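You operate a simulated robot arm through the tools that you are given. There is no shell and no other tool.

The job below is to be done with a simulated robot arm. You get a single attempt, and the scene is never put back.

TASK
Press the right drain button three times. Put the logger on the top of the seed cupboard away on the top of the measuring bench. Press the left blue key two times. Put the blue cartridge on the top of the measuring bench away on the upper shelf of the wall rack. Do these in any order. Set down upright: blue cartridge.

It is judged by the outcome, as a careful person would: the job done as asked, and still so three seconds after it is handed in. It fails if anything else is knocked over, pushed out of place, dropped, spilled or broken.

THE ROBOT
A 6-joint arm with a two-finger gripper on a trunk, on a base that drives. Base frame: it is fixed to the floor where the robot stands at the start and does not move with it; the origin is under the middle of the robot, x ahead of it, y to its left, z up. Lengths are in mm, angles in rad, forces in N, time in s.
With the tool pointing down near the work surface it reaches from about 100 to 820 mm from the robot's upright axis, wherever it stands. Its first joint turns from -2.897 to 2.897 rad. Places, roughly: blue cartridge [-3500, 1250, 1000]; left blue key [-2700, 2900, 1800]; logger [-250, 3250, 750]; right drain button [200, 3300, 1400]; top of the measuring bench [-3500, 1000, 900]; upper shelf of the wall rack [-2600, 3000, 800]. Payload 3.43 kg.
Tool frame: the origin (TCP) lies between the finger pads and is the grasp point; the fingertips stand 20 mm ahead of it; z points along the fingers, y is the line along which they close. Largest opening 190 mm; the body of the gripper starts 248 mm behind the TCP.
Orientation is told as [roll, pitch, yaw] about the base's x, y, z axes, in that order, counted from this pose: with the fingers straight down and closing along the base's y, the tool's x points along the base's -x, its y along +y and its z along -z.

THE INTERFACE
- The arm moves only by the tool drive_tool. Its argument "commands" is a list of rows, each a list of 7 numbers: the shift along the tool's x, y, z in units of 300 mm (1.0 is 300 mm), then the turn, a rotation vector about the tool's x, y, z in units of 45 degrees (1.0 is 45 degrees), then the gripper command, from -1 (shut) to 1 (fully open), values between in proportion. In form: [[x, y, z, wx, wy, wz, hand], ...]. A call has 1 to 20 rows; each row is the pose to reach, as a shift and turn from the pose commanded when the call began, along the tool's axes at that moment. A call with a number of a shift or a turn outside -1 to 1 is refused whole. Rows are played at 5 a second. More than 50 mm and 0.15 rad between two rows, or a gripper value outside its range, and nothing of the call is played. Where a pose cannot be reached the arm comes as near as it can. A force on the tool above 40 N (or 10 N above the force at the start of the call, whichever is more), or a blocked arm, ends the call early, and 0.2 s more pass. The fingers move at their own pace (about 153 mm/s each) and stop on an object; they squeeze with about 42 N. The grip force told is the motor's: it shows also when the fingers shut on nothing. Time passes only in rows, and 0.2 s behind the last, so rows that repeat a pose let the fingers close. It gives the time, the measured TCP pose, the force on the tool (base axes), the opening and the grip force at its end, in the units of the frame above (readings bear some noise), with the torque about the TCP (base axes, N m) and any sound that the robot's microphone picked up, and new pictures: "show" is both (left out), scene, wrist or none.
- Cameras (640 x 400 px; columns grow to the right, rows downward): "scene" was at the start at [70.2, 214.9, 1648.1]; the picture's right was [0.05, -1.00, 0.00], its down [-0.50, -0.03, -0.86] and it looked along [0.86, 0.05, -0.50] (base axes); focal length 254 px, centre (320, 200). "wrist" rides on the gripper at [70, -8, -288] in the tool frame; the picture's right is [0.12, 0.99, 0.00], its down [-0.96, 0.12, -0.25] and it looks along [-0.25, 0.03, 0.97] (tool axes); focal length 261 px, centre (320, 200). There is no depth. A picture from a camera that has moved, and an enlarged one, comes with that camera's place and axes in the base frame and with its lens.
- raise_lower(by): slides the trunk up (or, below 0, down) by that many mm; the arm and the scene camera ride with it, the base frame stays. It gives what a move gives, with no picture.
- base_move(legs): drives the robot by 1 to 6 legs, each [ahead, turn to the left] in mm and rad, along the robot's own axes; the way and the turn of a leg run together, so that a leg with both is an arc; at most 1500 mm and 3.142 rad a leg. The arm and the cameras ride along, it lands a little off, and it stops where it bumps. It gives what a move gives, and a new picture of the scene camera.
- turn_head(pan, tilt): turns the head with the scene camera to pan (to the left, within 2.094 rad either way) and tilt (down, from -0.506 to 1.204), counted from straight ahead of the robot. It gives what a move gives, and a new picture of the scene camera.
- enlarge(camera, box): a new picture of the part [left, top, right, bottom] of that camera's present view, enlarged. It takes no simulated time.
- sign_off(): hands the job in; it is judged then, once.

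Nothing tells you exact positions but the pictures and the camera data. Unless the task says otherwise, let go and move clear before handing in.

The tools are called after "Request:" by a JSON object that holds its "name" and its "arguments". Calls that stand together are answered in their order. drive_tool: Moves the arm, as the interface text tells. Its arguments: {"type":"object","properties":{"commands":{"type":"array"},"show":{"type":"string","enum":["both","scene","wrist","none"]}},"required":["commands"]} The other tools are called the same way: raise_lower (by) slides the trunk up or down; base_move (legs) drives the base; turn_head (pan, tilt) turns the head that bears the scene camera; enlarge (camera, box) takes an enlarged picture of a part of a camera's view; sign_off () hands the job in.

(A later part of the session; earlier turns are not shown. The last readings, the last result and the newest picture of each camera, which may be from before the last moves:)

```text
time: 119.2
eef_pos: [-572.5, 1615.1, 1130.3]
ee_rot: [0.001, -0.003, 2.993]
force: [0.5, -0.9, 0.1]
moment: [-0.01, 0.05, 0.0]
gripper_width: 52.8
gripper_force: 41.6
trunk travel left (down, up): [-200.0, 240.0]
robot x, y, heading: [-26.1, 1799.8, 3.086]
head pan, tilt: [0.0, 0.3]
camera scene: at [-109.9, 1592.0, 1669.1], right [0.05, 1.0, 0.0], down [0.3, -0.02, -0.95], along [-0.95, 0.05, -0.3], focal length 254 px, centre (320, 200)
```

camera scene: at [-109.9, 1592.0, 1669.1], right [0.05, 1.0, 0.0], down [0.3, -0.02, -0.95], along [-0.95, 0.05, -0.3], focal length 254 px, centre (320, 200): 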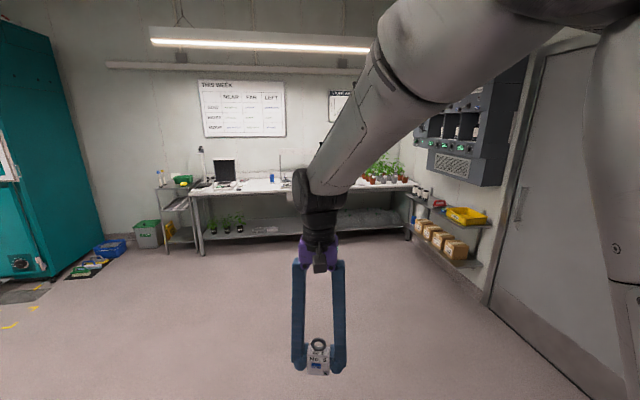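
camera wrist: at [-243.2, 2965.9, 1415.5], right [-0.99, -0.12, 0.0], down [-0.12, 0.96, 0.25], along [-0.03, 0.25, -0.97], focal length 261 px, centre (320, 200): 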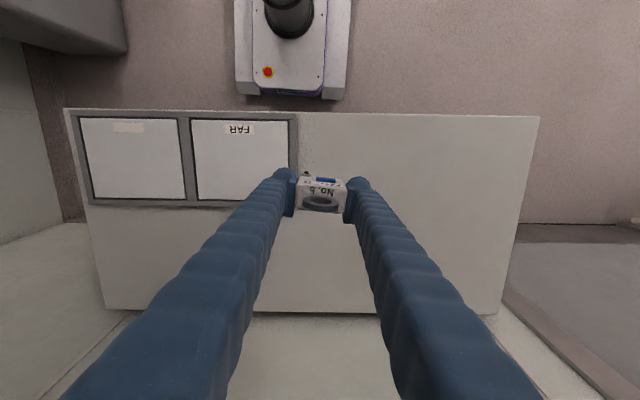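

The base drifts a bit in large turns, but the logger is still held (52.8 mm). The measuring bench is ahead; let me enlarge it to find the cartridge and free space.

Request:
{"name": "enlarge", "arguments": {"camera": "scene", "box": [180, 140, 340, 240]}}

Request:
{"name": "enlarge", "arguments": {"camera": "scene", "box": [390, 90, 550, 190]}}

Request:
{"name": "enlarge", "arguments": {"camera": "scene", "box": [370, 170, 530, 270]}}

```text
4.00 times, centred on (260, 190) of scene
camera zoom: at [-109.9, 1592.0, 1669.1], right [0.05, 1.0, 0.0], down [0.3, -0.02, -0.95], along [-0.95, 0.05, -0.3], focal length 1015 px, centre (560, 240)
```

zoom: 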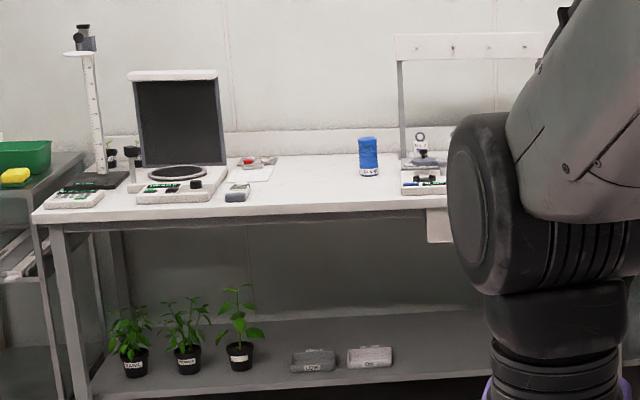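

```text
4.00 times, centred on (470, 140) of scene
camera zoom: at [-109.9, 1592.0, 1669.1], right [0.05, 1.0, 0.0], down [0.3, -0.02, -0.95], along [-0.95, 0.05, -0.3], focal length 1015 px, centre (-280, 440)
```

zoom: 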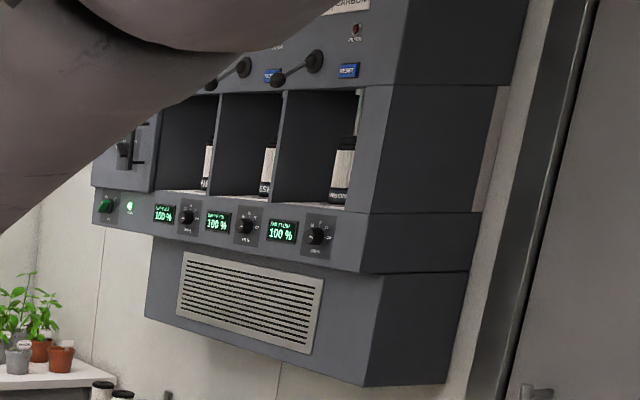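

```text
4.00 times, centred on (450, 220) of scene
camera zoom: at [-109.9, 1592.0, 1669.1], right [0.05, 1.0, 0.0], down [0.3, -0.02, -0.95], along [-0.95, 0.05, -0.3], focal length 1015 px, centre (-200, 120)
```

zoom: 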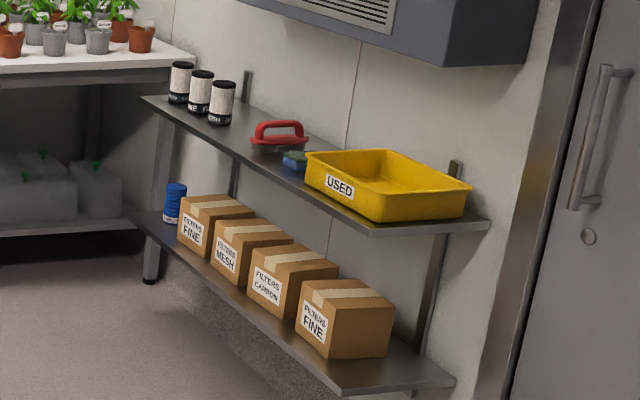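

The blue cartridge stands on the bench near (-3450, 1140); the bench's front edge is around x≈-3010. I'll turn slightly left and drive toward it in stages.

Request:
{"name": "base_move", "arguments": {"legs": [[0, 0.33], [1000, 0], [700, 0]]}}

```text
time: 132.7
eef_pos: [-2152.5, 961.0, 1129.3]
ee_rot: [0.0, -0.002, -2.965]
force: [-0.2, -0.6, -0.3]
moment: [0.01, -0.01, 0.0]
gripper_width: 52.7
gripper_force: 42.2
trunk travel left (down, up): [-200.0, 240.0]
robot x, y, heading: [-1691.9, 1312.6, -2.865]
head pan, tilt: [0.0, 0.3]
camera scene: at [-1707.8, 1090.8, 1669.1], right [-0.27, 0.96, 0.0], down [0.29, 0.08, -0.96], along [-0.92, -0.26, -0.3], focal length 254 px, centre (320, 200)
```

scene: 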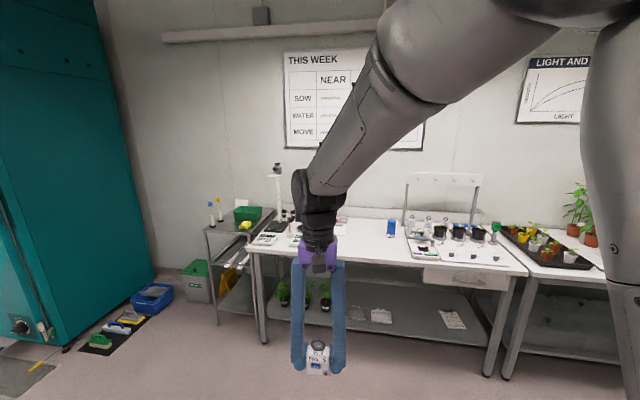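

Cartridge triangulates to about [-3500, 1127, base z≈857]. I'll continue to about (-2450, 1150) and square up with the bench.

Request:
{"name": "base_move", "arguments": {"legs": [[0, -0.06], [740, 0], [0, -0.22]]}}

Request:
{"name": "turn_head", "arguments": {"pan": 0.0, "tilt": 0.55}}

```text
time: 139.7
eef_pos: [-2954.2, 954.0, 1131.2]
ee_rot: [-0.002, -0.003, 3.031]
force: [0.1, 0.5, -1.5]
moment: [-0.02, -0.07, 0.01]
gripper_width: 53.0
gripper_force: 42.3
trunk travel left (down, up): [-200.0, 240.0]
robot x, y, heading: [-2407.4, 1144.6, 3.125]
head pan, tilt: [0.0, 0.3]
camera scene: at [-2490.6, 934.4, 1669.1], right [0.02, 1.0, 0.0], down [0.3, 0.0, -0.95], along [-0.95, 0.01, -0.3], focal length 254 px, centre (320, 200)
```

scene: 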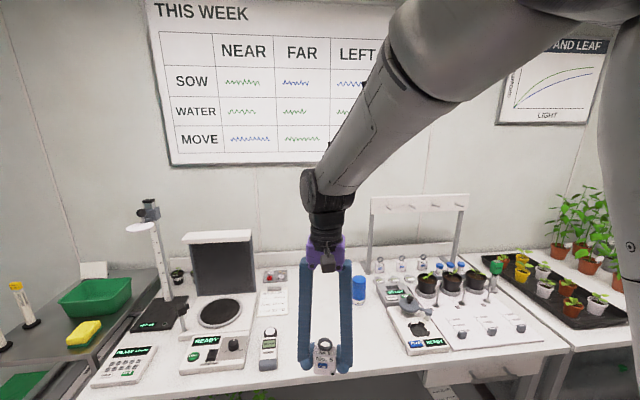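

```text
time: 140.4
eef_pos: [-2954.0, 954.0, 1131.3]
ee_rot: [0.002, -0.001, 3.03]
force: [-0.4, 0.5, -0.4]
moment: [-0.15, 0.01, 0.0]
gripper_width: 53.0
gripper_force: 42.2
trunk travel left (down, up): [-200.0, 240.0]
robot x, y, heading: [-2412.8, 1146.5, 3.126]
head pan, tilt: [0.0, 0.55]
camera scene: at [-2486.4, 935.4, 1646.4], right [0.02, 1.0, 0.0], down [0.52, -0.01, -0.85], along [-0.85, 0.01, -0.52], focal length 254 px, centre (320, 200)
```

scene: 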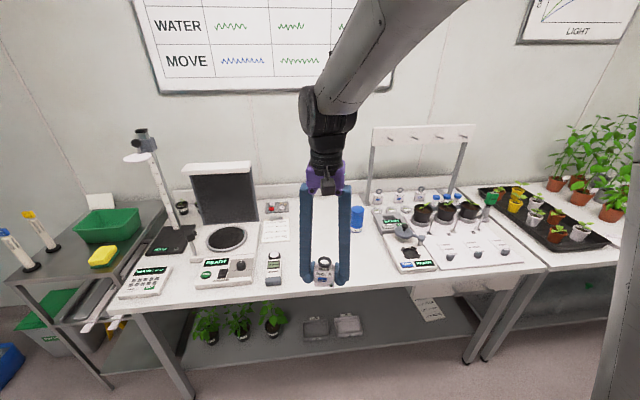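

The bench top is about z≈857; its front edge runs near x≈-3130, and there's free space around (-3250, 980) between the meter/paper and the cartridge at ≈(-3480, 1130). I'll drive forward 320 mm to come into reach.

Request:
{"name": "base_move", "arguments": {"legs": [[320, 0]]}}

Request:
{"name": "turn_head", "arguments": {"pan": 0.0, "tilt": 0.75}}

Request:
{"name": "drive_tool", "arguments": {"commands": [[0, 0, 0, 0, 0, 0, -1]], "show": "wrist"}}

```text
time: 143.1
eef_pos: [-3268.1, 959.2, 1131.5]
ee_rot: [0.0, -0.001, 3.029]
force: [0.0, -0.4, -1.5]
moment: [-0.01, -0.06, 0.02]
gripper_width: 52.8
gripper_force: 42.2
trunk travel left (down, up): [-200.0, 240.0]
robot x, y, heading: [-2723.7, 1146.8, 3.126]
head pan, tilt: [0.0, 0.55]
camera scene: at [-2799.7, 939.1, 1646.1], right [0.02, 1.0, 0.0], down [0.52, -0.01, -0.85], along [-0.85, 0.01, -0.52], focal length 254 px, centre (320, 200)
```

scene: 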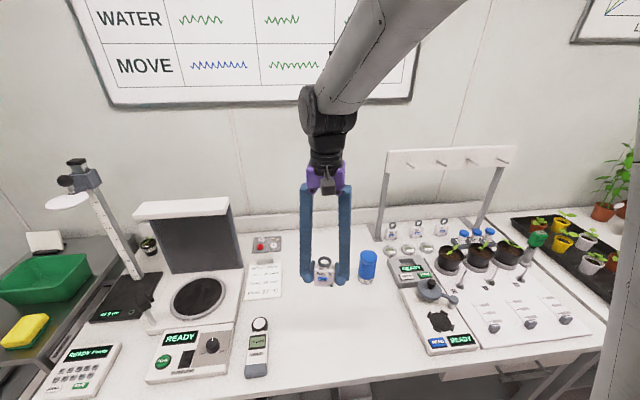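

```text
time: 143.8
eef_pos: [-3265.6, 957.9, 1131.4]
ee_rot: [0.0, -0.002, 3.031]
force: [0.2, 1.1, -1.7]
moment: [0.0, 0.0, -0.01]
gripper_width: 52.7
gripper_force: 41.6
trunk travel left (down, up): [-200.0, 240.0]
robot x, y, heading: [-2724.6, 1148.2, 3.13]
head pan, tilt: [0.0, 0.75]
camera scene: at [-2792.1, 939.0, 1628.8], right [0.02, 1.0, 0.0], down [0.68, -0.01, -0.73], along [-0.73, 0.01, -0.68], focal length 254 px, centre (320, 200)
```

scene: 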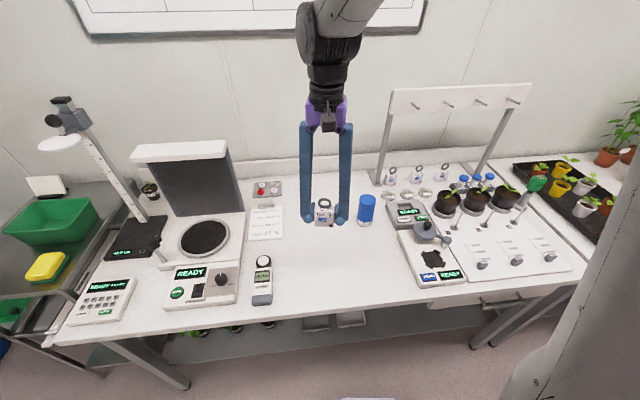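

```text
time: 144.2
eef_pos: [-3265.9, 958.9, 1131.3]
ee_rot: [0.0, -0.002, 3.03]
force: [0.0, 0.4, 0.0]
moment: [-0.04, 0.01, -0.01]
gripper_width: 52.7
gripper_force: 41.9
trunk travel left (down, up): [-200.0, 240.0]
robot x, y, heading: [-2723.9, 1147.8, 3.13]
head pan, tilt: [0.0, 0.75]
camera wrist: at [-3195.0, 961.2, 1418.0], right [0.01, -1.0, 0.0], down [-0.97, -0.01, 0.25], along [-0.25, 0.0, -0.97], focal length 261 px, centre (320, 200)
```

wrist: 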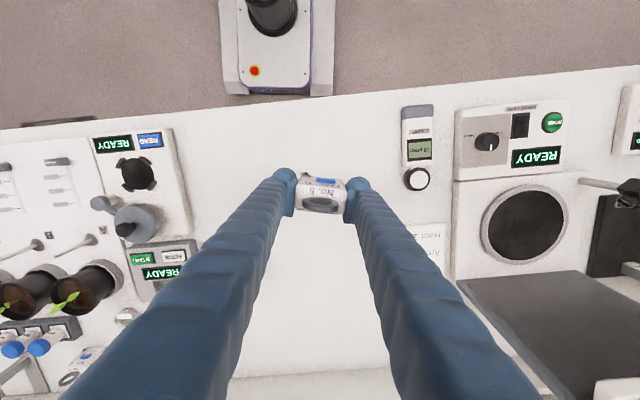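

The spot directly below the tool is bare bench between the meter and the scale. I'll lower the logger, squaring it with the bench (about 0.2 rad), to just above the surface.

Request:
{"name": "drive_tool", "arguments": {"commands": [[0, 0, 0.13, 0, 0, -0.05, -1], [0, 0, 0.26, 0, 0, -0.1, -1], [0, 0, 0.39, 0, 0, -0.15, -1], [0, 0, 0.52, 0, 0, -0.2, -1], [0, 0, 0.64, 0, 0, -0.255, -1], [0, 0, 0.7, 0, 0, -0.255, -1], [0, 0, 0.74, 0, 0, -0.255, -1]], "show": "both"}}

Request:
{"name": "enlarge", "arguments": {"camera": "scene", "box": [264, 210, 392, 290]}}

```text
time: 145.8
eef_pos: [-3264.8, 958.7, 907.0]
ee_rot: [0.0, -0.001, -3.054]
force: [-0.2, -0.8, -1.5]
moment: [-0.01, 0.01, 0.0]
gripper_width: 52.7
gripper_force: 42.5
trunk travel left (down, up): [-200.0, 240.0]
robot x, y, heading: [-2725.2, 1148.3, 3.126]
head pan, tilt: [0.0, 0.75]
camera scene: at [-2792.2, 939.0, 1628.7], right [0.02, 1.0, 0.0], down [0.68, -0.01, -0.73], along [-0.73, 0.01, -0.68], focal length 254 px, centre (320, 200)
camera wrist: at [-3195.2, 975.2, 1194.4], right [0.21, -0.98, 0.0], down [-0.95, -0.2, 0.25], along [-0.24, -0.05, -0.97], focal length 261 px, centre (320, 200)
```

scene: 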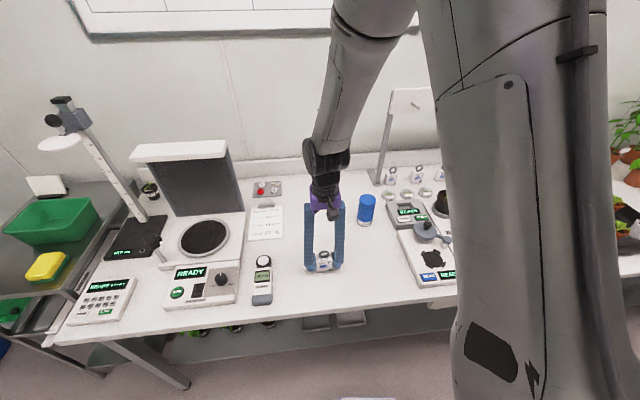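
wrist: 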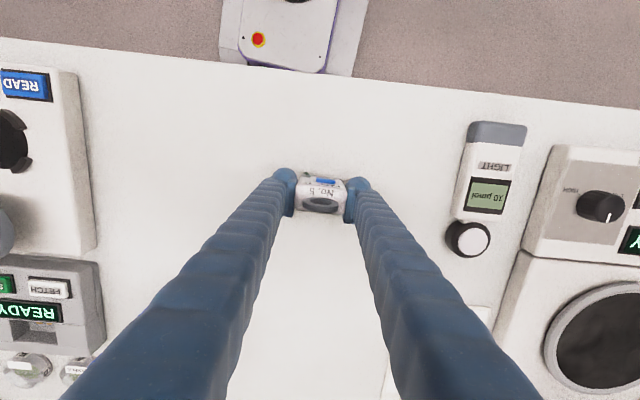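

```text
5.00 times, centred on (328, 250) of scene
camera zoom: at [-2792.2, 939.0, 1628.7], right [0.02, 1.0, 0.0], down [0.68, -0.01, -0.73], along [-0.73, 0.01, -0.68], focal length 1269 px, centre (280, -50)
```

zoom: 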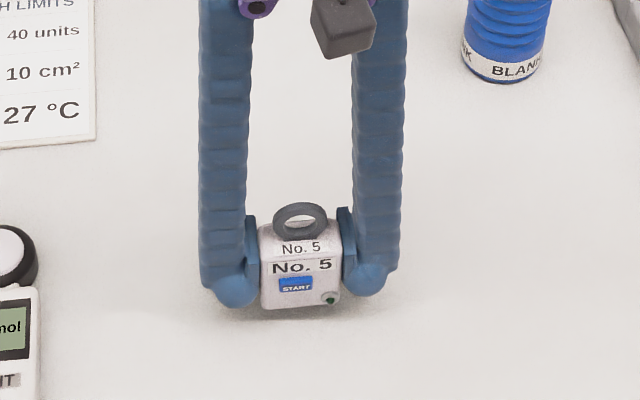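

Logger bottom is about 20–30 mm above the bench. Lowering slowly while watching the force.

Request:
{"name": "drive_tool", "arguments": {"commands": [[0, 0, 0.017, 0, 0, 0, -1], [0, 0, 0.033, 0, 0, 0, -1], [0, 0, 0.047, 0, 0, 0, -1], [0, 0, 0.057, 0, 0, 0, -1]], "show": "none"}}

Request:
{"name": "drive_tool", "arguments": {"commands": [[0, 0, 0.01, 0, 0, 0, -1], [0, 0, 0.018, 0, 0, 0, -1]], "show": "none"}}

Request:
{"name": "enlarge", "arguments": {"camera": "scene", "box": [280, 220, 376, 280]}}

```text
time: 146.8
eef_pos: [-3266.5, 959.8, 894.0]
ee_rot: [0.001, -0.001, -3.054]
force: [-0.8, 0.6, 7.3]
moment: [0.07, -0.1, -0.03]
gripper_width: 52.8
gripper_force: 42.5
trunk travel left (down, up): [-200.0, 240.0]
robot x, y, heading: [-2724.8, 1146.5, 3.126]
head pan, tilt: [0.0, 0.75]
```

```text
time: 147.4
eef_pos: [-3267.1, 959.0, 888.1]
ee_rot: [0.003, -0.005, -3.054]
force: [-5.6, 4.1, 38.0]
moment: [0.1, 0.0, 0.01]
gripper_width: 53.0
gripper_force: 42.1
trunk travel left (down, up): [-200.0, 240.0]
robot x, y, heading: [-2720.1, 1149.7, 3.127]
head pan, tilt: [0.0, 0.75]
```

```text
6.67 times, centred on (328, 250) of scene
camera zoom: at [-2790.3, 939.9, 1629.2], right [0.02, 1.0, 0.0], down [0.68, -0.01, -0.73], along [-0.73, 0.01, -0.68], focal length 1692 px, centre (267, -133)
```

zoom: 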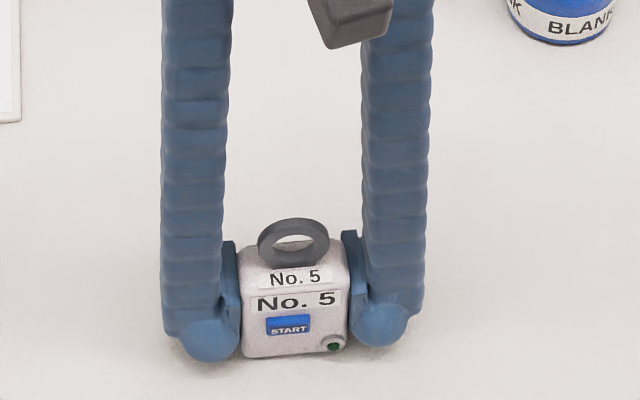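

Contact made (I pressed a bit firmly, 38 N). I'll relieve it by raising ~5 mm before opening.

Request:
{"name": "drive_tool", "arguments": {"commands": [[0, 0, -0.008, 0, 0, 0, -1], [0, 0, -0.017, 0, 0, 0, -1]], "show": "none"}}

```text
time: 148.0
eef_pos: [-3264.6, 959.3, 891.7]
ee_rot: [0.0, -0.001, -3.055]
force: [0.2, -0.3, -0.4]
moment: [0.02, 0.0, -0.01]
gripper_width: 53.0
gripper_force: 42.2
trunk travel left (down, up): [-200.0, 240.0]
robot x, y, heading: [-2724.0, 1145.6, 3.128]
head pan, tilt: [0.0, 0.75]
```

Request:
{"name": "drive_tool", "arguments": {"commands": [[0, 0, 0.005, 0, 0, 0, -1], [0, 0, 0.005, 0, 0, 0, -1]], "show": "none"}}

```text
time: 148.6
eef_pos: [-3265.0, 958.7, 889.9]
ee_rot: [0.0, -0.001, -3.055]
force: [0.4, 0.2, -0.4]
moment: [-0.06, 0.01, -0.04]
gripper_width: 52.7
gripper_force: 42.3
trunk travel left (down, up): [-200.0, 240.0]
robot x, y, heading: [-2723.5, 1147.3, 3.123]
head pan, tilt: [0.0, 0.75]
```

Request:
{"name": "drive_tool", "arguments": {"commands": [[0, 0, 0.005, 0, 0, 0, -1], [0, 0, 0.005, 0, 0, 0, -1]], "show": "none"}}

Request:
{"name": "enlarge", "arguments": {"camera": "scene", "box": [280, 220, 376, 280]}}

```text
time: 149.2
eef_pos: [-3265.9, 960.0, 889.2]
ee_rot: [0.0, -0.002, -3.054]
force: [-0.8, 0.5, -0.8]
moment: [0.01, 0.01, -0.05]
gripper_width: 52.7
gripper_force: 41.7
trunk travel left (down, up): [-200.0, 240.0]
robot x, y, heading: [-2726.2, 1151.2, 3.128]
head pan, tilt: [0.0, 0.75]
```

```text
6.67 times, centred on (328, 250) of scene
camera zoom: at [-2792.2, 939.0, 1628.7], right [0.02, 1.0, 0.0], down [0.68, -0.01, -0.73], along [-0.73, 0.01, -0.68], focal length 1692 px, centre (267, -133)
```

zoom: 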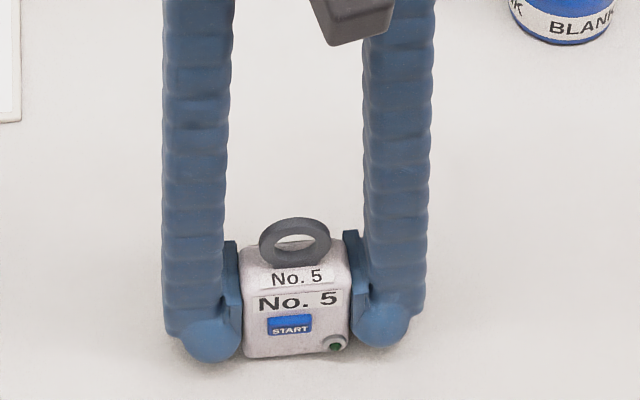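

Request:
{"name": "drive_tool", "arguments": {"commands": [[0, 0, 0.004, 0, 0, 0, -1], [0, 0, 0.006, 0, 0, 0, -1]], "show": "none"}}

```text
time: 149.8
eef_pos: [-3265.5, 959.5, 888.3]
ee_rot: [-0.001, -0.001, -3.054]
force: [0.7, 4.3, 16.6]
moment: [0.09, -0.03, 0.0]
gripper_width: 53.0
gripper_force: 42.1
trunk travel left (down, up): [-200.0, 240.0]
robot x, y, heading: [-2725.7, 1145.8, 3.128]
head pan, tilt: [0.0, 0.75]
```

Touching now (16.6 N). I'll ease up half a millimetre and open the fingers.

Request:
{"name": "drive_tool", "arguments": {"commands": [[0, 0, -0.002, 0, 0, 0, -1], [0, 0, -0.002, 0, 0, 0, -0.4], [0, 0, -0.002, 0, 0, 0, -0.2], [0, 0, -0.002, 0, 0, 0, 0], [0, 0, -0.002, 0, 0, 0, 0]], "show": "wrist"}}

Request:
{"name": "enlarge", "arguments": {"camera": "scene", "box": [280, 220, 376, 280]}}

```text
time: 151.0
eef_pos: [-3265.7, 959.5, 888.2]
ee_rot: [-0.001, -0.002, -3.054]
force: [1.1, -0.5, 0.2]
moment: [0.02, 0.01, 0.0]
gripper_width: 95.4
gripper_force: 0.1
trunk travel left (down, up): [-200.0, 240.0]
robot x, y, heading: [-2725.0, 1144.0, 3.129]
head pan, tilt: [0.0, 0.75]
camera wrist: at [-3196.9, 975.6, 1174.1], right [0.21, -0.98, 0.0], down [-0.95, -0.2, 0.25], along [-0.24, -0.05, -0.97], focal length 261 px, centre (320, 200)
```

wrist: 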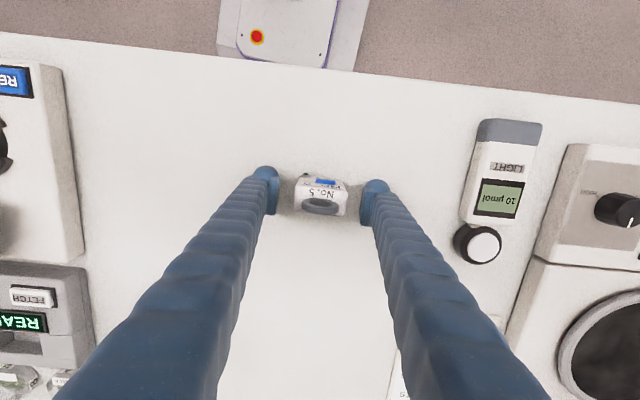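

```text
6.67 times, centred on (328, 250) of scene
camera zoom: at [-2792.2, 939.0, 1628.7], right [0.02, 1.0, 0.0], down [0.68, -0.01, -0.73], along [-0.73, 0.01, -0.68], focal length 1692 px, centre (267, -133)
```

zoom: 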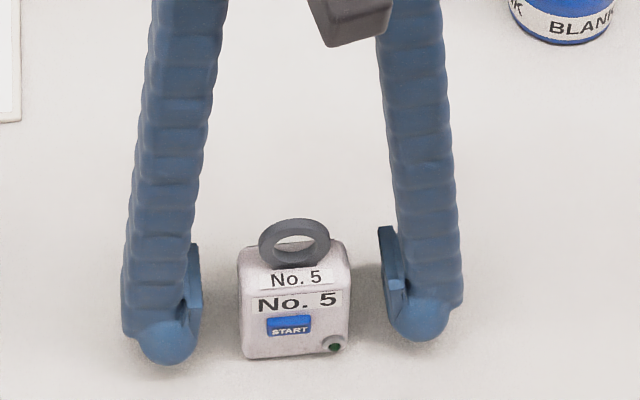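

The logger stands free on the bench. I'll raise the tool straight up and then look at the cartridge.

Request:
{"name": "drive_tool", "arguments": {"commands": [[0, 0, -0.1, 0, 0, 0, 0], [0, 0, -0.23, 0, 0, 0, 0], [0, 0, -0.37, 0, 0, 0, 0], [0, 0, -0.51, 0, 0, 0, 0.2], [0, 0, -0.65, 0, 0, 0, 0.4], [0, 0, -0.8, 0, 0, 0, 0.6]], "show": "both"}}

Request:
{"name": "enlarge", "arguments": {"camera": "scene", "box": [290, 170, 418, 250]}}

```text
time: 152.4
eef_pos: [-3265.4, 960.5, 1128.7]
ee_rot: [0.001, -0.002, -3.054]
force: [0.7, 1.0, 0.5]
moment: [0.02, 0.02, -0.01]
gripper_width: 151.9
gripper_force: 0.0
trunk travel left (down, up): [-200.0, 240.0]
robot x, y, heading: [-2723.6, 1145.2, 3.127]
head pan, tilt: [0.0, 0.75]
camera scene: at [-2791.1, 939.0, 1628.8], right [0.02, 1.0, 0.0], down [0.68, -0.01, -0.73], along [-0.73, 0.01, -0.68], focal length 254 px, centre (320, 200)
camera wrist: at [-3196.1, 976.0, 1415.3], right [0.21, -0.98, 0.0], down [-0.95, -0.2, 0.25], along [-0.24, -0.05, -0.97], focal length 261 px, centre (320, 200)
```

scene: 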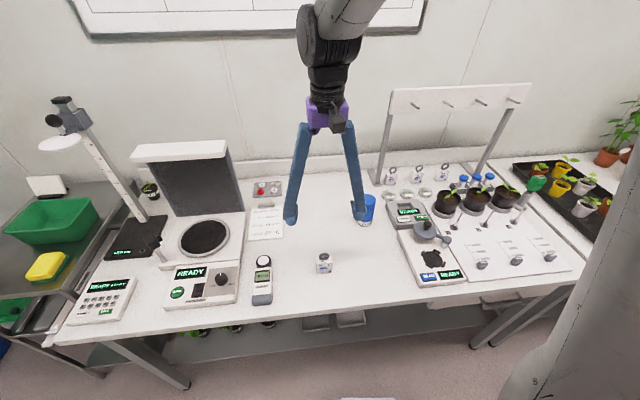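
wrist: 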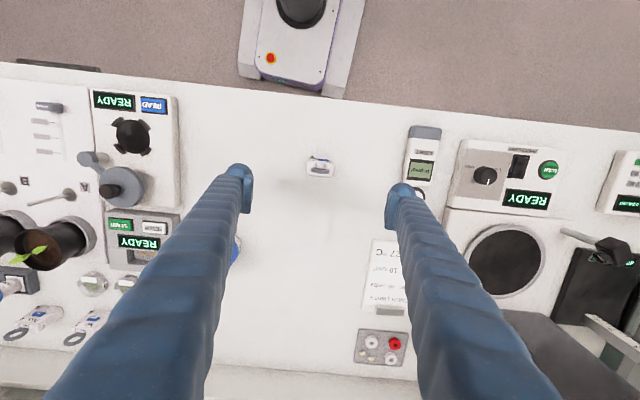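

```text
5.00 times, centred on (354, 210) of scene
camera zoom: at [-2791.1, 939.0, 1628.8], right [0.02, 1.0, 0.0], down [0.68, -0.01, -0.73], along [-0.73, 0.01, -0.68], focal length 1269 px, centre (150, 150)
```

zoom: 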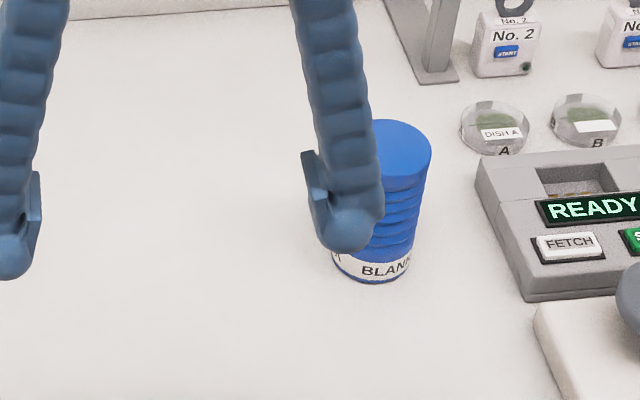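

Now I'll move above the cartridge (estimated at (-3487, 1137)) at the same height to view it between the fingers.

Request:
{"name": "drive_tool", "arguments": {"commands": [[-0.098, -0.093, 0, 0, 0, 0, 0.6], [-0.196, -0.186, 0, 0, 0, 0, 0.6], [-0.294, -0.279, 0, 0, 0, 0, 0.6], [-0.391, -0.371, 0, 0, 0, 0, 0.6], [-0.489, -0.464, 0, 0, 0, 0, 0.6], [-0.587, -0.557, 0, 0, 0, 0, 0.6], [-0.685, -0.65, 0, 0, 0, 0, 0.6]], "show": "both"}}

Request:
{"name": "enlarge", "arguments": {"camera": "wrist", "box": [240, 120, 400, 220]}}

Request:
{"name": "enlarge", "arguments": {"camera": "scene", "box": [306, 170, 434, 250]}}

```text
time: 154.0
eef_pos: [-3493.2, 1133.3, 1130.2]
ee_rot: [-0.001, 0.0, -3.053]
force: [0.0, -0.1, -0.8]
moment: [-0.05, -0.05, 0.02]
gripper_width: 152.1
gripper_force: 0.0
trunk travel left (down, up): [-200.0, 240.0]
robot x, y, heading: [-2723.6, 1147.8, 3.123]
head pan, tilt: [0.0, 0.75]
camera scene: at [-2793.5, 939.1, 1628.6], right [0.02, 1.0, 0.0], down [0.68, -0.01, -0.73], along [-0.73, 0.01, -0.68], focal length 254 px, centre (320, 200)
camera wrist: at [-3423.2, 1150.5, 1416.4], right [0.21, -0.98, 0.0], down [-0.95, -0.2, 0.25], along [-0.24, -0.05, -0.97], focal length 261 px, centre (320, 200)
```

scene: 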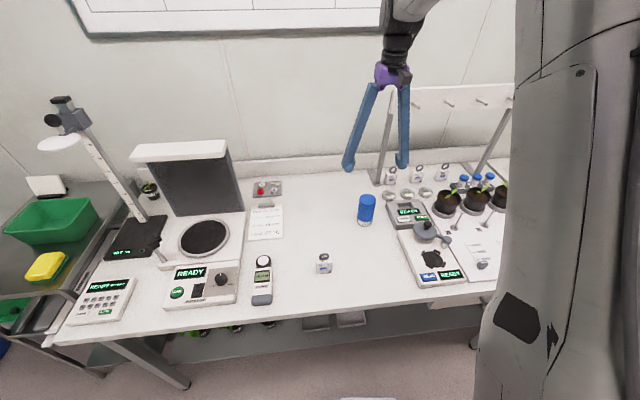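
wrist: 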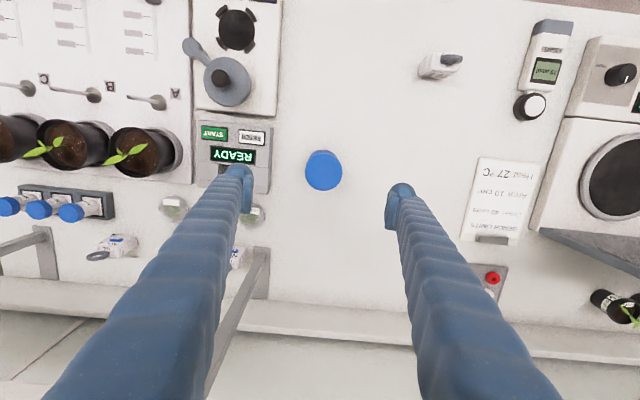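

```text
4.00 times, centred on (320, 170) of wrist
camera zoom: at [-3423.2, 1150.5, 1416.4], right [0.21, -0.98, 0.0], down [-0.95, -0.2, 0.25], along [-0.24, -0.05, -0.97], focal length 1043 px, centre (320, 320)
```

zoom: 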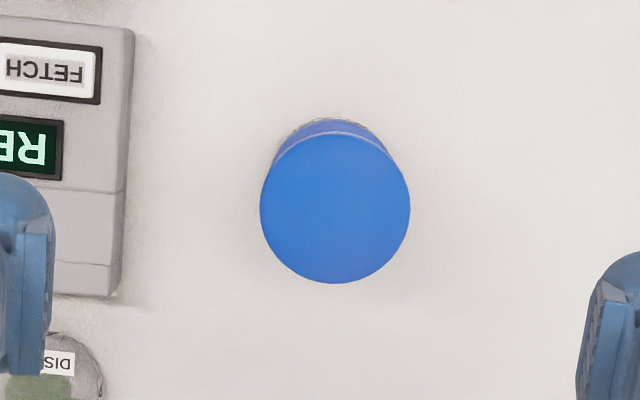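

```text
5.00 times, centred on (370, 210) of scene
camera zoom: at [-2793.5, 939.1, 1628.6], right [0.02, 1.0, 0.0], down [0.68, -0.01, -0.73], along [-0.73, 0.01, -0.68], focal length 1269 px, centre (70, 150)
```

zoom: 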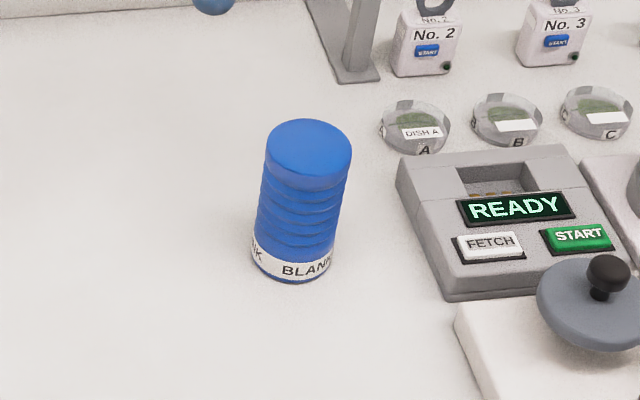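

Triangulated: cartridge top centre (-3485, 1130, 984), diameter ≈63 mm, bottom ≈863. I'll descend around it with a 120 mm opening to TCP z≈925.

Request:
{"name": "drive_tool", "arguments": {"commands": [[0.0276, 0.0135, 0.1, 0, 0, 0, 0.26], [0.0276, 0.0135, 0.22, 0, 0, 0, 0.26], [0.0276, 0.0135, 0.35, 0, 0, 0, 0.26], [0.0276, 0.0135, 0.48, 0, 0, 0, 0.26], [0.0276, 0.0135, 0.6, 0, 0, 0, 0.26], [0.0276, 0.0135, 0.683, 0, 0, 0, 0.26], [0.0276, 0.0135, 0.683, 0, 0, 0, 0.26]], "show": "both"}}

Request:
{"name": "enlarge", "arguments": {"camera": "wrist", "box": [240, 120, 400, 220]}}

Request:
{"name": "enlarge", "arguments": {"camera": "scene", "box": [306, 170, 434, 250]}}

```text
time: 155.6
eef_pos: [-3480.9, 1133.9, 923.9]
ee_rot: [0.001, -0.001, -3.053]
force: [1.1, -0.2, 0.4]
moment: [0.01, 0.01, -0.01]
gripper_width: 119.8
gripper_force: 0.0
trunk travel left (down, up): [-200.0, 240.0]
robot x, y, heading: [-2724.2, 1148.6, 3.13]
head pan, tilt: [0.0, 0.75]
camera scene: at [-2792.4, 939.0, 1628.8], right [0.02, 1.0, 0.0], down [0.68, -0.01, -0.73], along [-0.73, 0.01, -0.68], focal length 254 px, centre (320, 200)
camera wrist: at [-3410.3, 1149.7, 1209.3], right [0.21, -0.98, 0.0], down [-0.95, -0.2, 0.25], along [-0.24, -0.05, -0.97], focal length 261 px, centre (320, 200)
```

scene: 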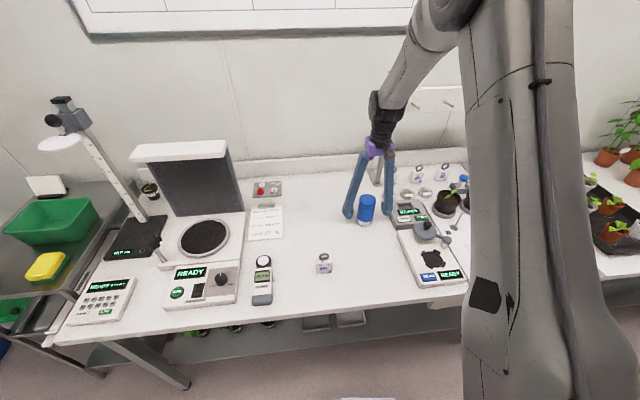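
wrist: 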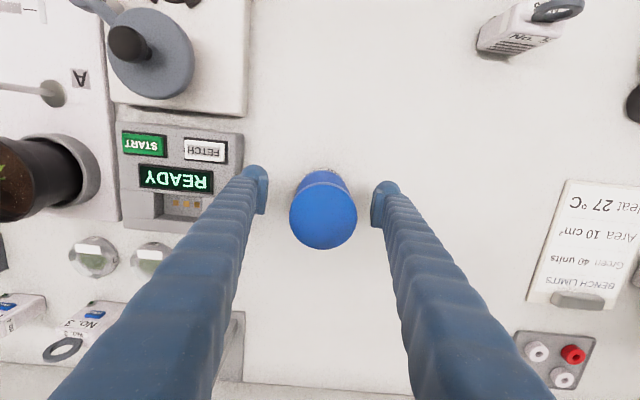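

```text
4.00 times, centred on (320, 170) of wrist
camera zoom: at [-3410.3, 1149.7, 1209.3], right [0.21, -0.98, 0.0], down [-0.95, -0.2, 0.25], along [-0.24, -0.05, -0.97], focal length 1043 px, centre (320, 320)
```

zoom: 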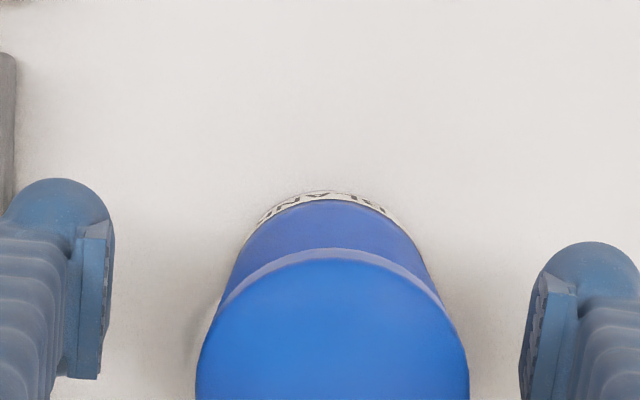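

```text
5.00 times, centred on (370, 210) of scene
camera zoom: at [-2792.4, 939.0, 1628.8], right [0.02, 1.0, 0.0], down [0.68, -0.01, -0.73], along [-0.73, 0.01, -0.68], focal length 1269 px, centre (70, 150)
```

zoom: 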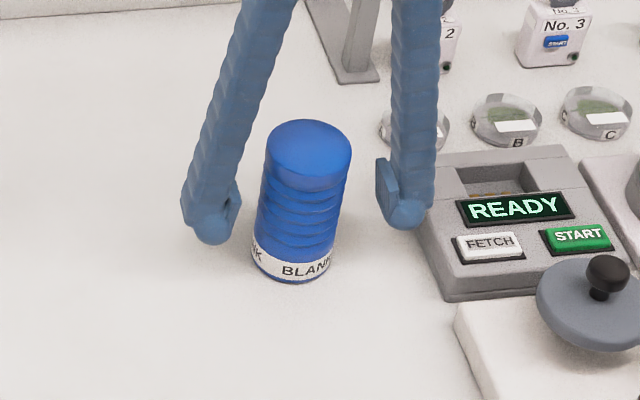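

Well aligned. Closing gently in steps.

Request:
{"name": "drive_tool", "arguments": {"commands": [[0, 0, 0, 0, 0, 0, 0.1], [0, 0, 0, 0, 0, 0, -0.05], [0, 0, 0, 0, 0, 0, -0.15], [0, 0, 0, 0, 0, 0, -0.22], [0, 0, 0, 0, 0, 0, -0.28], [0, 0, 0, 0, 0, 0, -0.34], [0, 0, 0, 0, 0, 0, -0.45], [0, 0, 0, 0, 0, 0, -1], [0, 0, 0, 0, 0, 0, -1], [0, 0, 0, 0, 0, 0, -1]], "show": "wrist"}}

Request:
{"name": "enlarge", "arguments": {"camera": "scene", "box": [306, 170, 434, 250]}}

```text
time: 157.8
eef_pos: [-3481.0, 1133.3, 922.5]
ee_rot: [-0.001, -0.001, -3.054]
force: [-0.6, 0.2, -0.1]
moment: [0.07, 0.01, -0.02]
gripper_width: 63.8
gripper_force: 42.2
trunk travel left (down, up): [-200.0, 240.0]
robot x, y, heading: [-2727.9, 1146.2, 3.127]
head pan, tilt: [0.0, 0.75]
camera wrist: at [-3410.4, 1149.7, 1209.3], right [0.21, -0.98, 0.0], down [-0.95, -0.2, 0.25], along [-0.24, -0.05, -0.97], focal length 261 px, centre (320, 200)
```

wrist: 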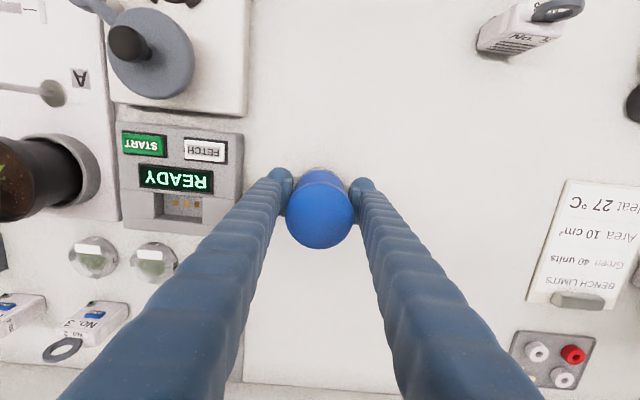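

```text
5.00 times, centred on (370, 210) of scene
camera zoom: at [-2792.6, 939.1, 1628.7], right [0.02, 1.0, 0.0], down [0.68, -0.01, -0.73], along [-0.73, 0.01, -0.68], focal length 1269 px, centre (70, 150)
```

zoom: 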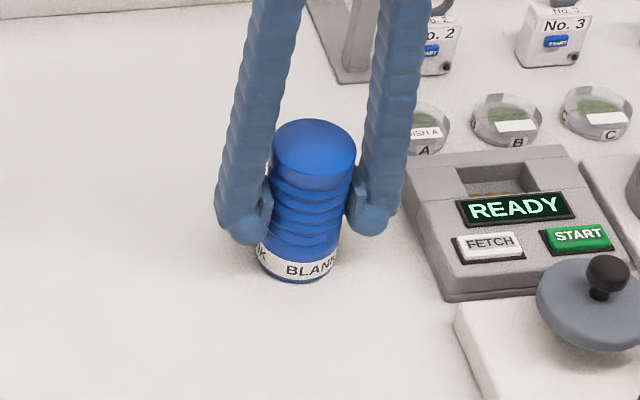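

Gripped at 63.8 mm. Lifting straight up and then drawing it back toward the robot.

Request:
{"name": "drive_tool", "arguments": {"commands": [[0, 0, -0.06, 0, 0, 0, -1], [0, 0, -0.18, 0, 0, 0, -1], [0, 0, -0.32, 0, 0, 0, -1], [0, 0, -0.46, 0, 0, 0, -1], [0, 0, -0.6, 0, 0, 0, -1], [0, 0, -0.7, 0, 0, 0, -1], [0.14, 0, -0.75, 0, 0, 0, -1], [0.29, 0, -0.75, 0, 0, 0, -1], [0.44, 0, -0.75, 0, 0, 0, -1], [0.59, 0, -0.75, 0, 0, 0, -1], [0.74, 0, -0.75, 0, 0, 0, -1]], "show": "both"}}

```text
time: 160.2
eef_pos: [-3259.4, 1151.5, 1144.4]
ee_rot: [0.002, -0.002, -3.055]
force: [0.2, 0.1, -1.3]
moment: [-0.03, 0.1, -0.05]
gripper_width: 63.9
gripper_force: 42.1
trunk travel left (down, up): [-200.0, 240.0]
robot x, y, heading: [-2723.2, 1149.2, 3.127]
head pan, tilt: [0.0, 0.75]
camera scene: at [-2790.6, 939.0, 1628.9], right [0.02, 1.0, 0.0], down [0.68, -0.01, -0.73], along [-0.73, 0.01, -0.68], focal length 254 px, centre (320, 200)
camera wrist: at [-3189.7, 1167.8, 1430.7], right [0.21, -0.98, 0.0], down [-0.95, -0.2, 0.25], along [-0.25, -0.05, -0.97], focal length 261 px, centre (320, 200)
```

scene: 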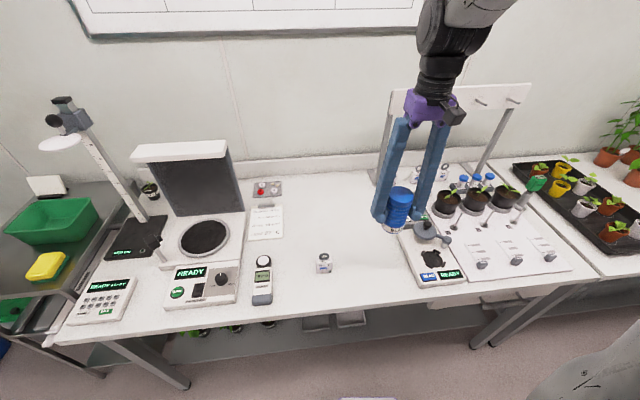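
wrist: 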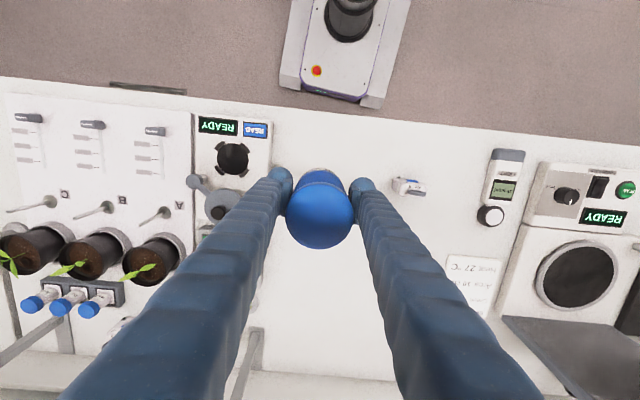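

The cartridge is held and the logger stands undisturbed. I'll back away from the bench and turn right in two steps toward the rack wall.

Request:
{"name": "base_move", "arguments": {"legs": [[-600, 0], [0, -0.7]]}}

Request:
{"name": "base_move", "arguments": {"legs": [[0, -0.7]]}}

Request:
{"name": "turn_head", "arguments": {"pan": 0.3, "tilt": 0.3}}

```text
time: 167.6
eef_pos: [-2525.6, 1499.0, 1142.8]
ee_rot: [0.0, -0.002, 2.506]
force: [-0.4, -0.1, -1.7]
moment: [-0.04, 0.0, -0.01]
gripper_width: 63.6
gripper_force: 41.7
trunk travel left (down, up): [-200.0, 240.0]
robot x, y, heading: [-2151.6, 1115.8, 2.409]
head pan, tilt: [0.0, 0.75]
camera scene: at [-2341.2, 1000.5, 1628.8], right [0.67, 0.74, 0.0], down [0.51, -0.46, -0.73], along [-0.54, 0.49, -0.68], focal length 254 px, centre (320, 200)
```

scene: 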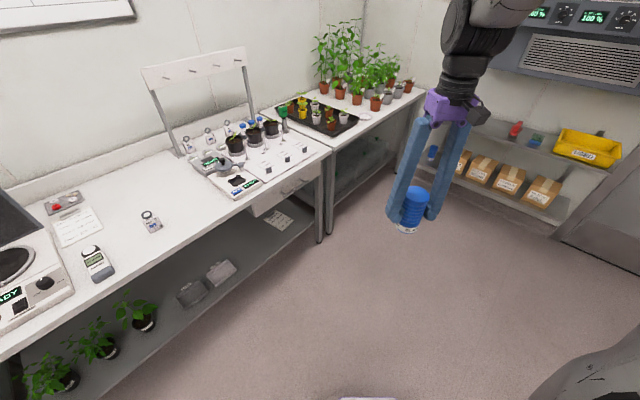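

```text
time: 170.8
eef_pos: [-2187.3, 1652.6, 1144.0]
ee_rot: [0.001, -0.002, 1.802]
force: [0.3, -0.3, -1.1]
moment: [-0.01, -0.05, -0.01]
gripper_width: 63.6
gripper_force: 42.2
trunk travel left (down, up): [-200.0, 240.0]
robot x, y, heading: [-2190.4, 1106.7, 1.702]
head pan, tilt: [0.0, 0.75]
camera scene: at [-2409.0, 1144.4, 1628.8], right [0.99, 0.13, 0.0], down [0.09, -0.68, -0.73], along [-0.1, 0.72, -0.68], focal length 254 px, centre (320, 200)
```

scene: 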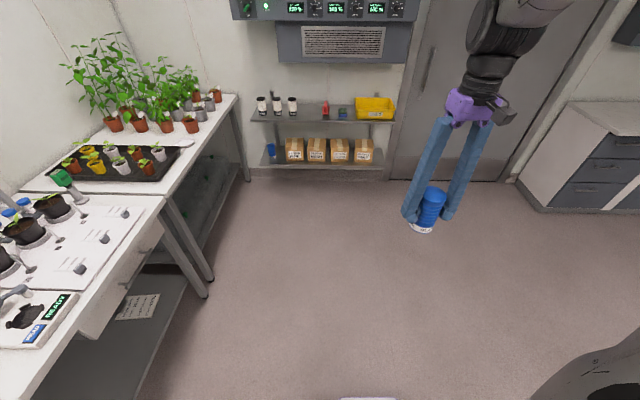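

```text
time: 171.7
eef_pos: [-2189.5, 1652.6, 1144.3]
ee_rot: [-0.002, -0.002, 1.804]
force: [-0.1, -0.7, -1.7]
moment: [-0.01, -0.15, 0.03]
gripper_width: 63.7
gripper_force: 41.8
trunk travel left (down, up): [-200.0, 240.0]
robot x, y, heading: [-2187.3, 1107.8, 1.704]
head pan, tilt: [0.3, 0.3]
camera scene: at [-2438.6, 1147.0, 1668.8], right [0.91, 0.42, 0.0], down [0.13, -0.27, -0.95], along [-0.4, 0.87, -0.3], focal length 254 px, centre (320, 200)
```

scene: 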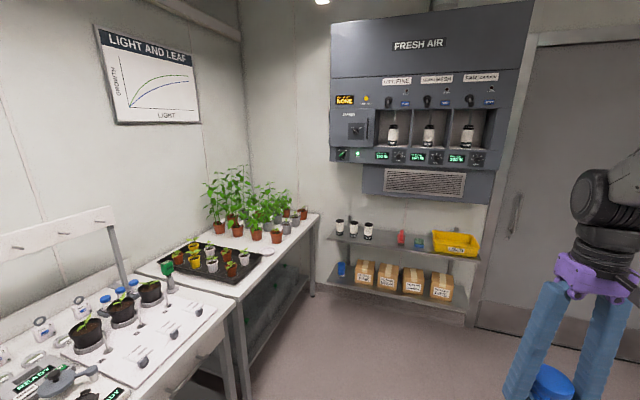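

The rack sits below the FRESH AIR unit; the three blue RESET keys are above the slots. Enlarging both for measurement.

Request:
{"name": "enlarge", "arguments": {"camera": "scene", "box": [310, 190, 494, 305]}}

Request:
{"name": "enlarge", "arguments": {"camera": "scene", "box": [326, 70, 518, 190]}}

```text
3.48 times, centred on (402, 248) of scene
camera zoom: at [-2438.6, 1147.0, 1668.8], right [0.91, 0.42, 0.0], down [0.13, -0.27, -0.95], along [-0.4, 0.87, -0.3], focal length 883 px, centre (35, 35)
```

zoom: 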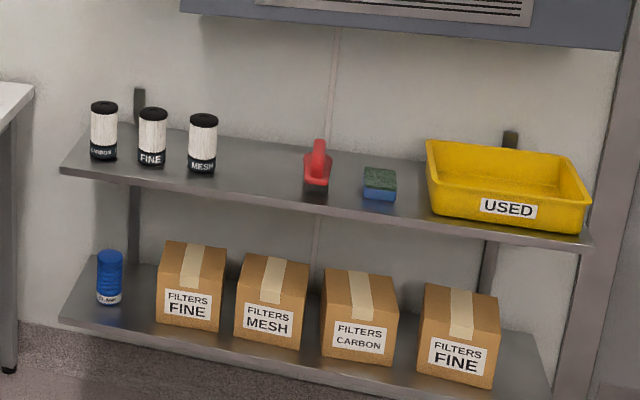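

```text
3.33 times, centred on (422, 130) of scene
camera zoom: at [-2438.6, 1147.0, 1668.8], right [0.91, 0.42, 0.0], down [0.13, -0.27, -0.95], along [-0.4, 0.87, -0.3], focal length 846 px, centre (-20, 433)
```

zoom: 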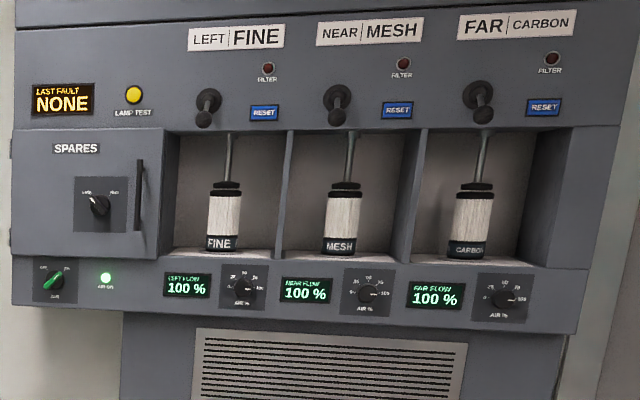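

The upper shelf (z≈790) has a free gap of ~180 mm between the MESH cartridge (x≈-2854) and the red scraper (x≈-2640); the shelf's front edge is near y≈2855. I'll drive toward the rack, stopping short to re-measure.

Request:
{"name": "base_move", "arguments": {"legs": [[0, 0.3], [1100, 0], [0, -0.42]]}}

Request:
{"name": "turn_head", "arguments": {"pan": 0.0, "tilt": 0.5}}

```text
time: 182.3
eef_pos: [-2559.0, 2627.2, 1145.0]
ee_rot: [0.0, -0.002, 1.669]
force: [0.4, -0.4, -1.5]
moment: [-0.03, 0.03, -0.02]
gripper_width: 63.9
gripper_force: 42.1
trunk travel left (down, up): [-200.0, 240.0]
robot x, y, heading: [-2658.6, 2088.8, 1.572]
head pan, tilt: [0.3, 0.3]
camera scene: at [-2894.2, 2159.0, 1669.1], right [0.95, 0.3, 0.0], down [0.09, -0.28, -0.95], along [-0.29, 0.91, -0.3], focal length 254 px, centre (320, 200)
```

scene: 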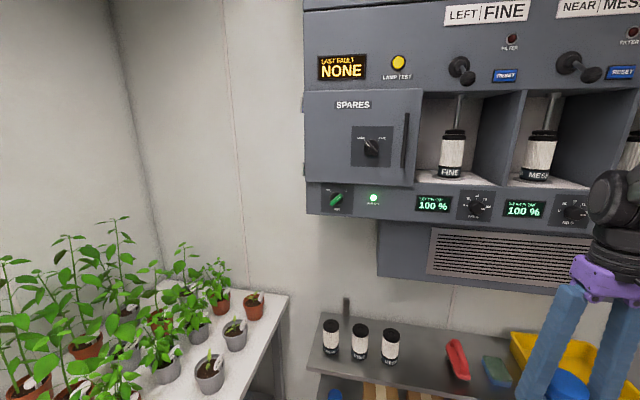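

```text
time: 183.1
eef_pos: [-2557.6, 2626.9, 1145.3]
ee_rot: [0.0, -0.002, 1.667]
force: [-0.4, 1.1, -1.4]
moment: [0.01, 0.12, 0.01]
gripper_width: 63.9
gripper_force: 41.9
trunk travel left (down, up): [-200.0, 240.0]
robot x, y, heading: [-2656.7, 2091.1, 1.575]
head pan, tilt: [0.0, 0.499]
camera scene: at [-2865.5, 2160.0, 1650.9], right [1.0, 0.0, 0.0], down [0.0, -0.48, -0.88], along [0.0, 0.88, -0.48], focal length 254 px, centre (320, 200)
```

scene: 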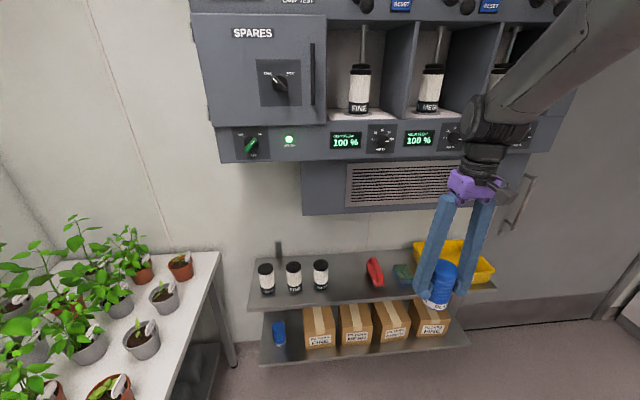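

Good view of shelf and overhead unit. Enlarging to measure the gap, the shelf edge and the overhead clearance.

Request:
{"name": "enlarge", "arguments": {"camera": "scene", "box": [240, 230, 416, 340]}}

Request:
{"name": "enlarge", "arguments": {"camera": "scene", "box": [200, 120, 360, 220]}}

```text
3.64 times, centred on (328, 285) of scene
camera zoom: at [-2865.5, 2160.0, 1650.9], right [1.0, 0.0, 0.0], down [0.0, -0.48, -0.88], along [0.0, 0.88, -0.48], focal length 923 px, centre (291, -109)
```

zoom: 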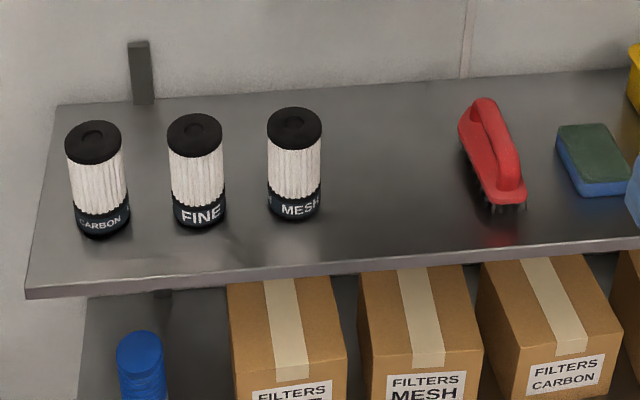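

```text
4.00 times, centred on (280, 170) of scene
camera zoom: at [-2865.5, 2160.0, 1650.9], right [1.0, 0.0, 0.0], down [0.0, -0.48, -0.88], along [0.0, 0.88, -0.48], focal length 1015 px, centre (480, 320)
```

zoom: 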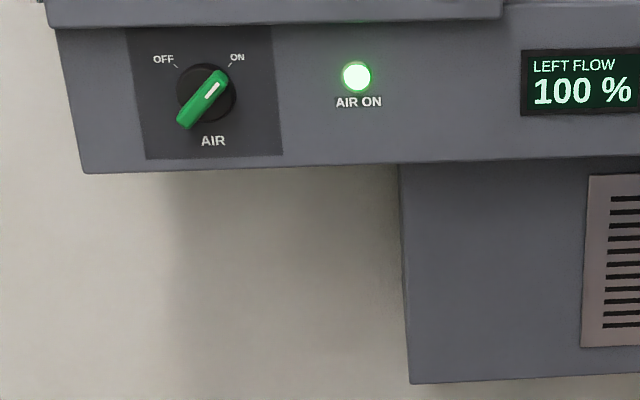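

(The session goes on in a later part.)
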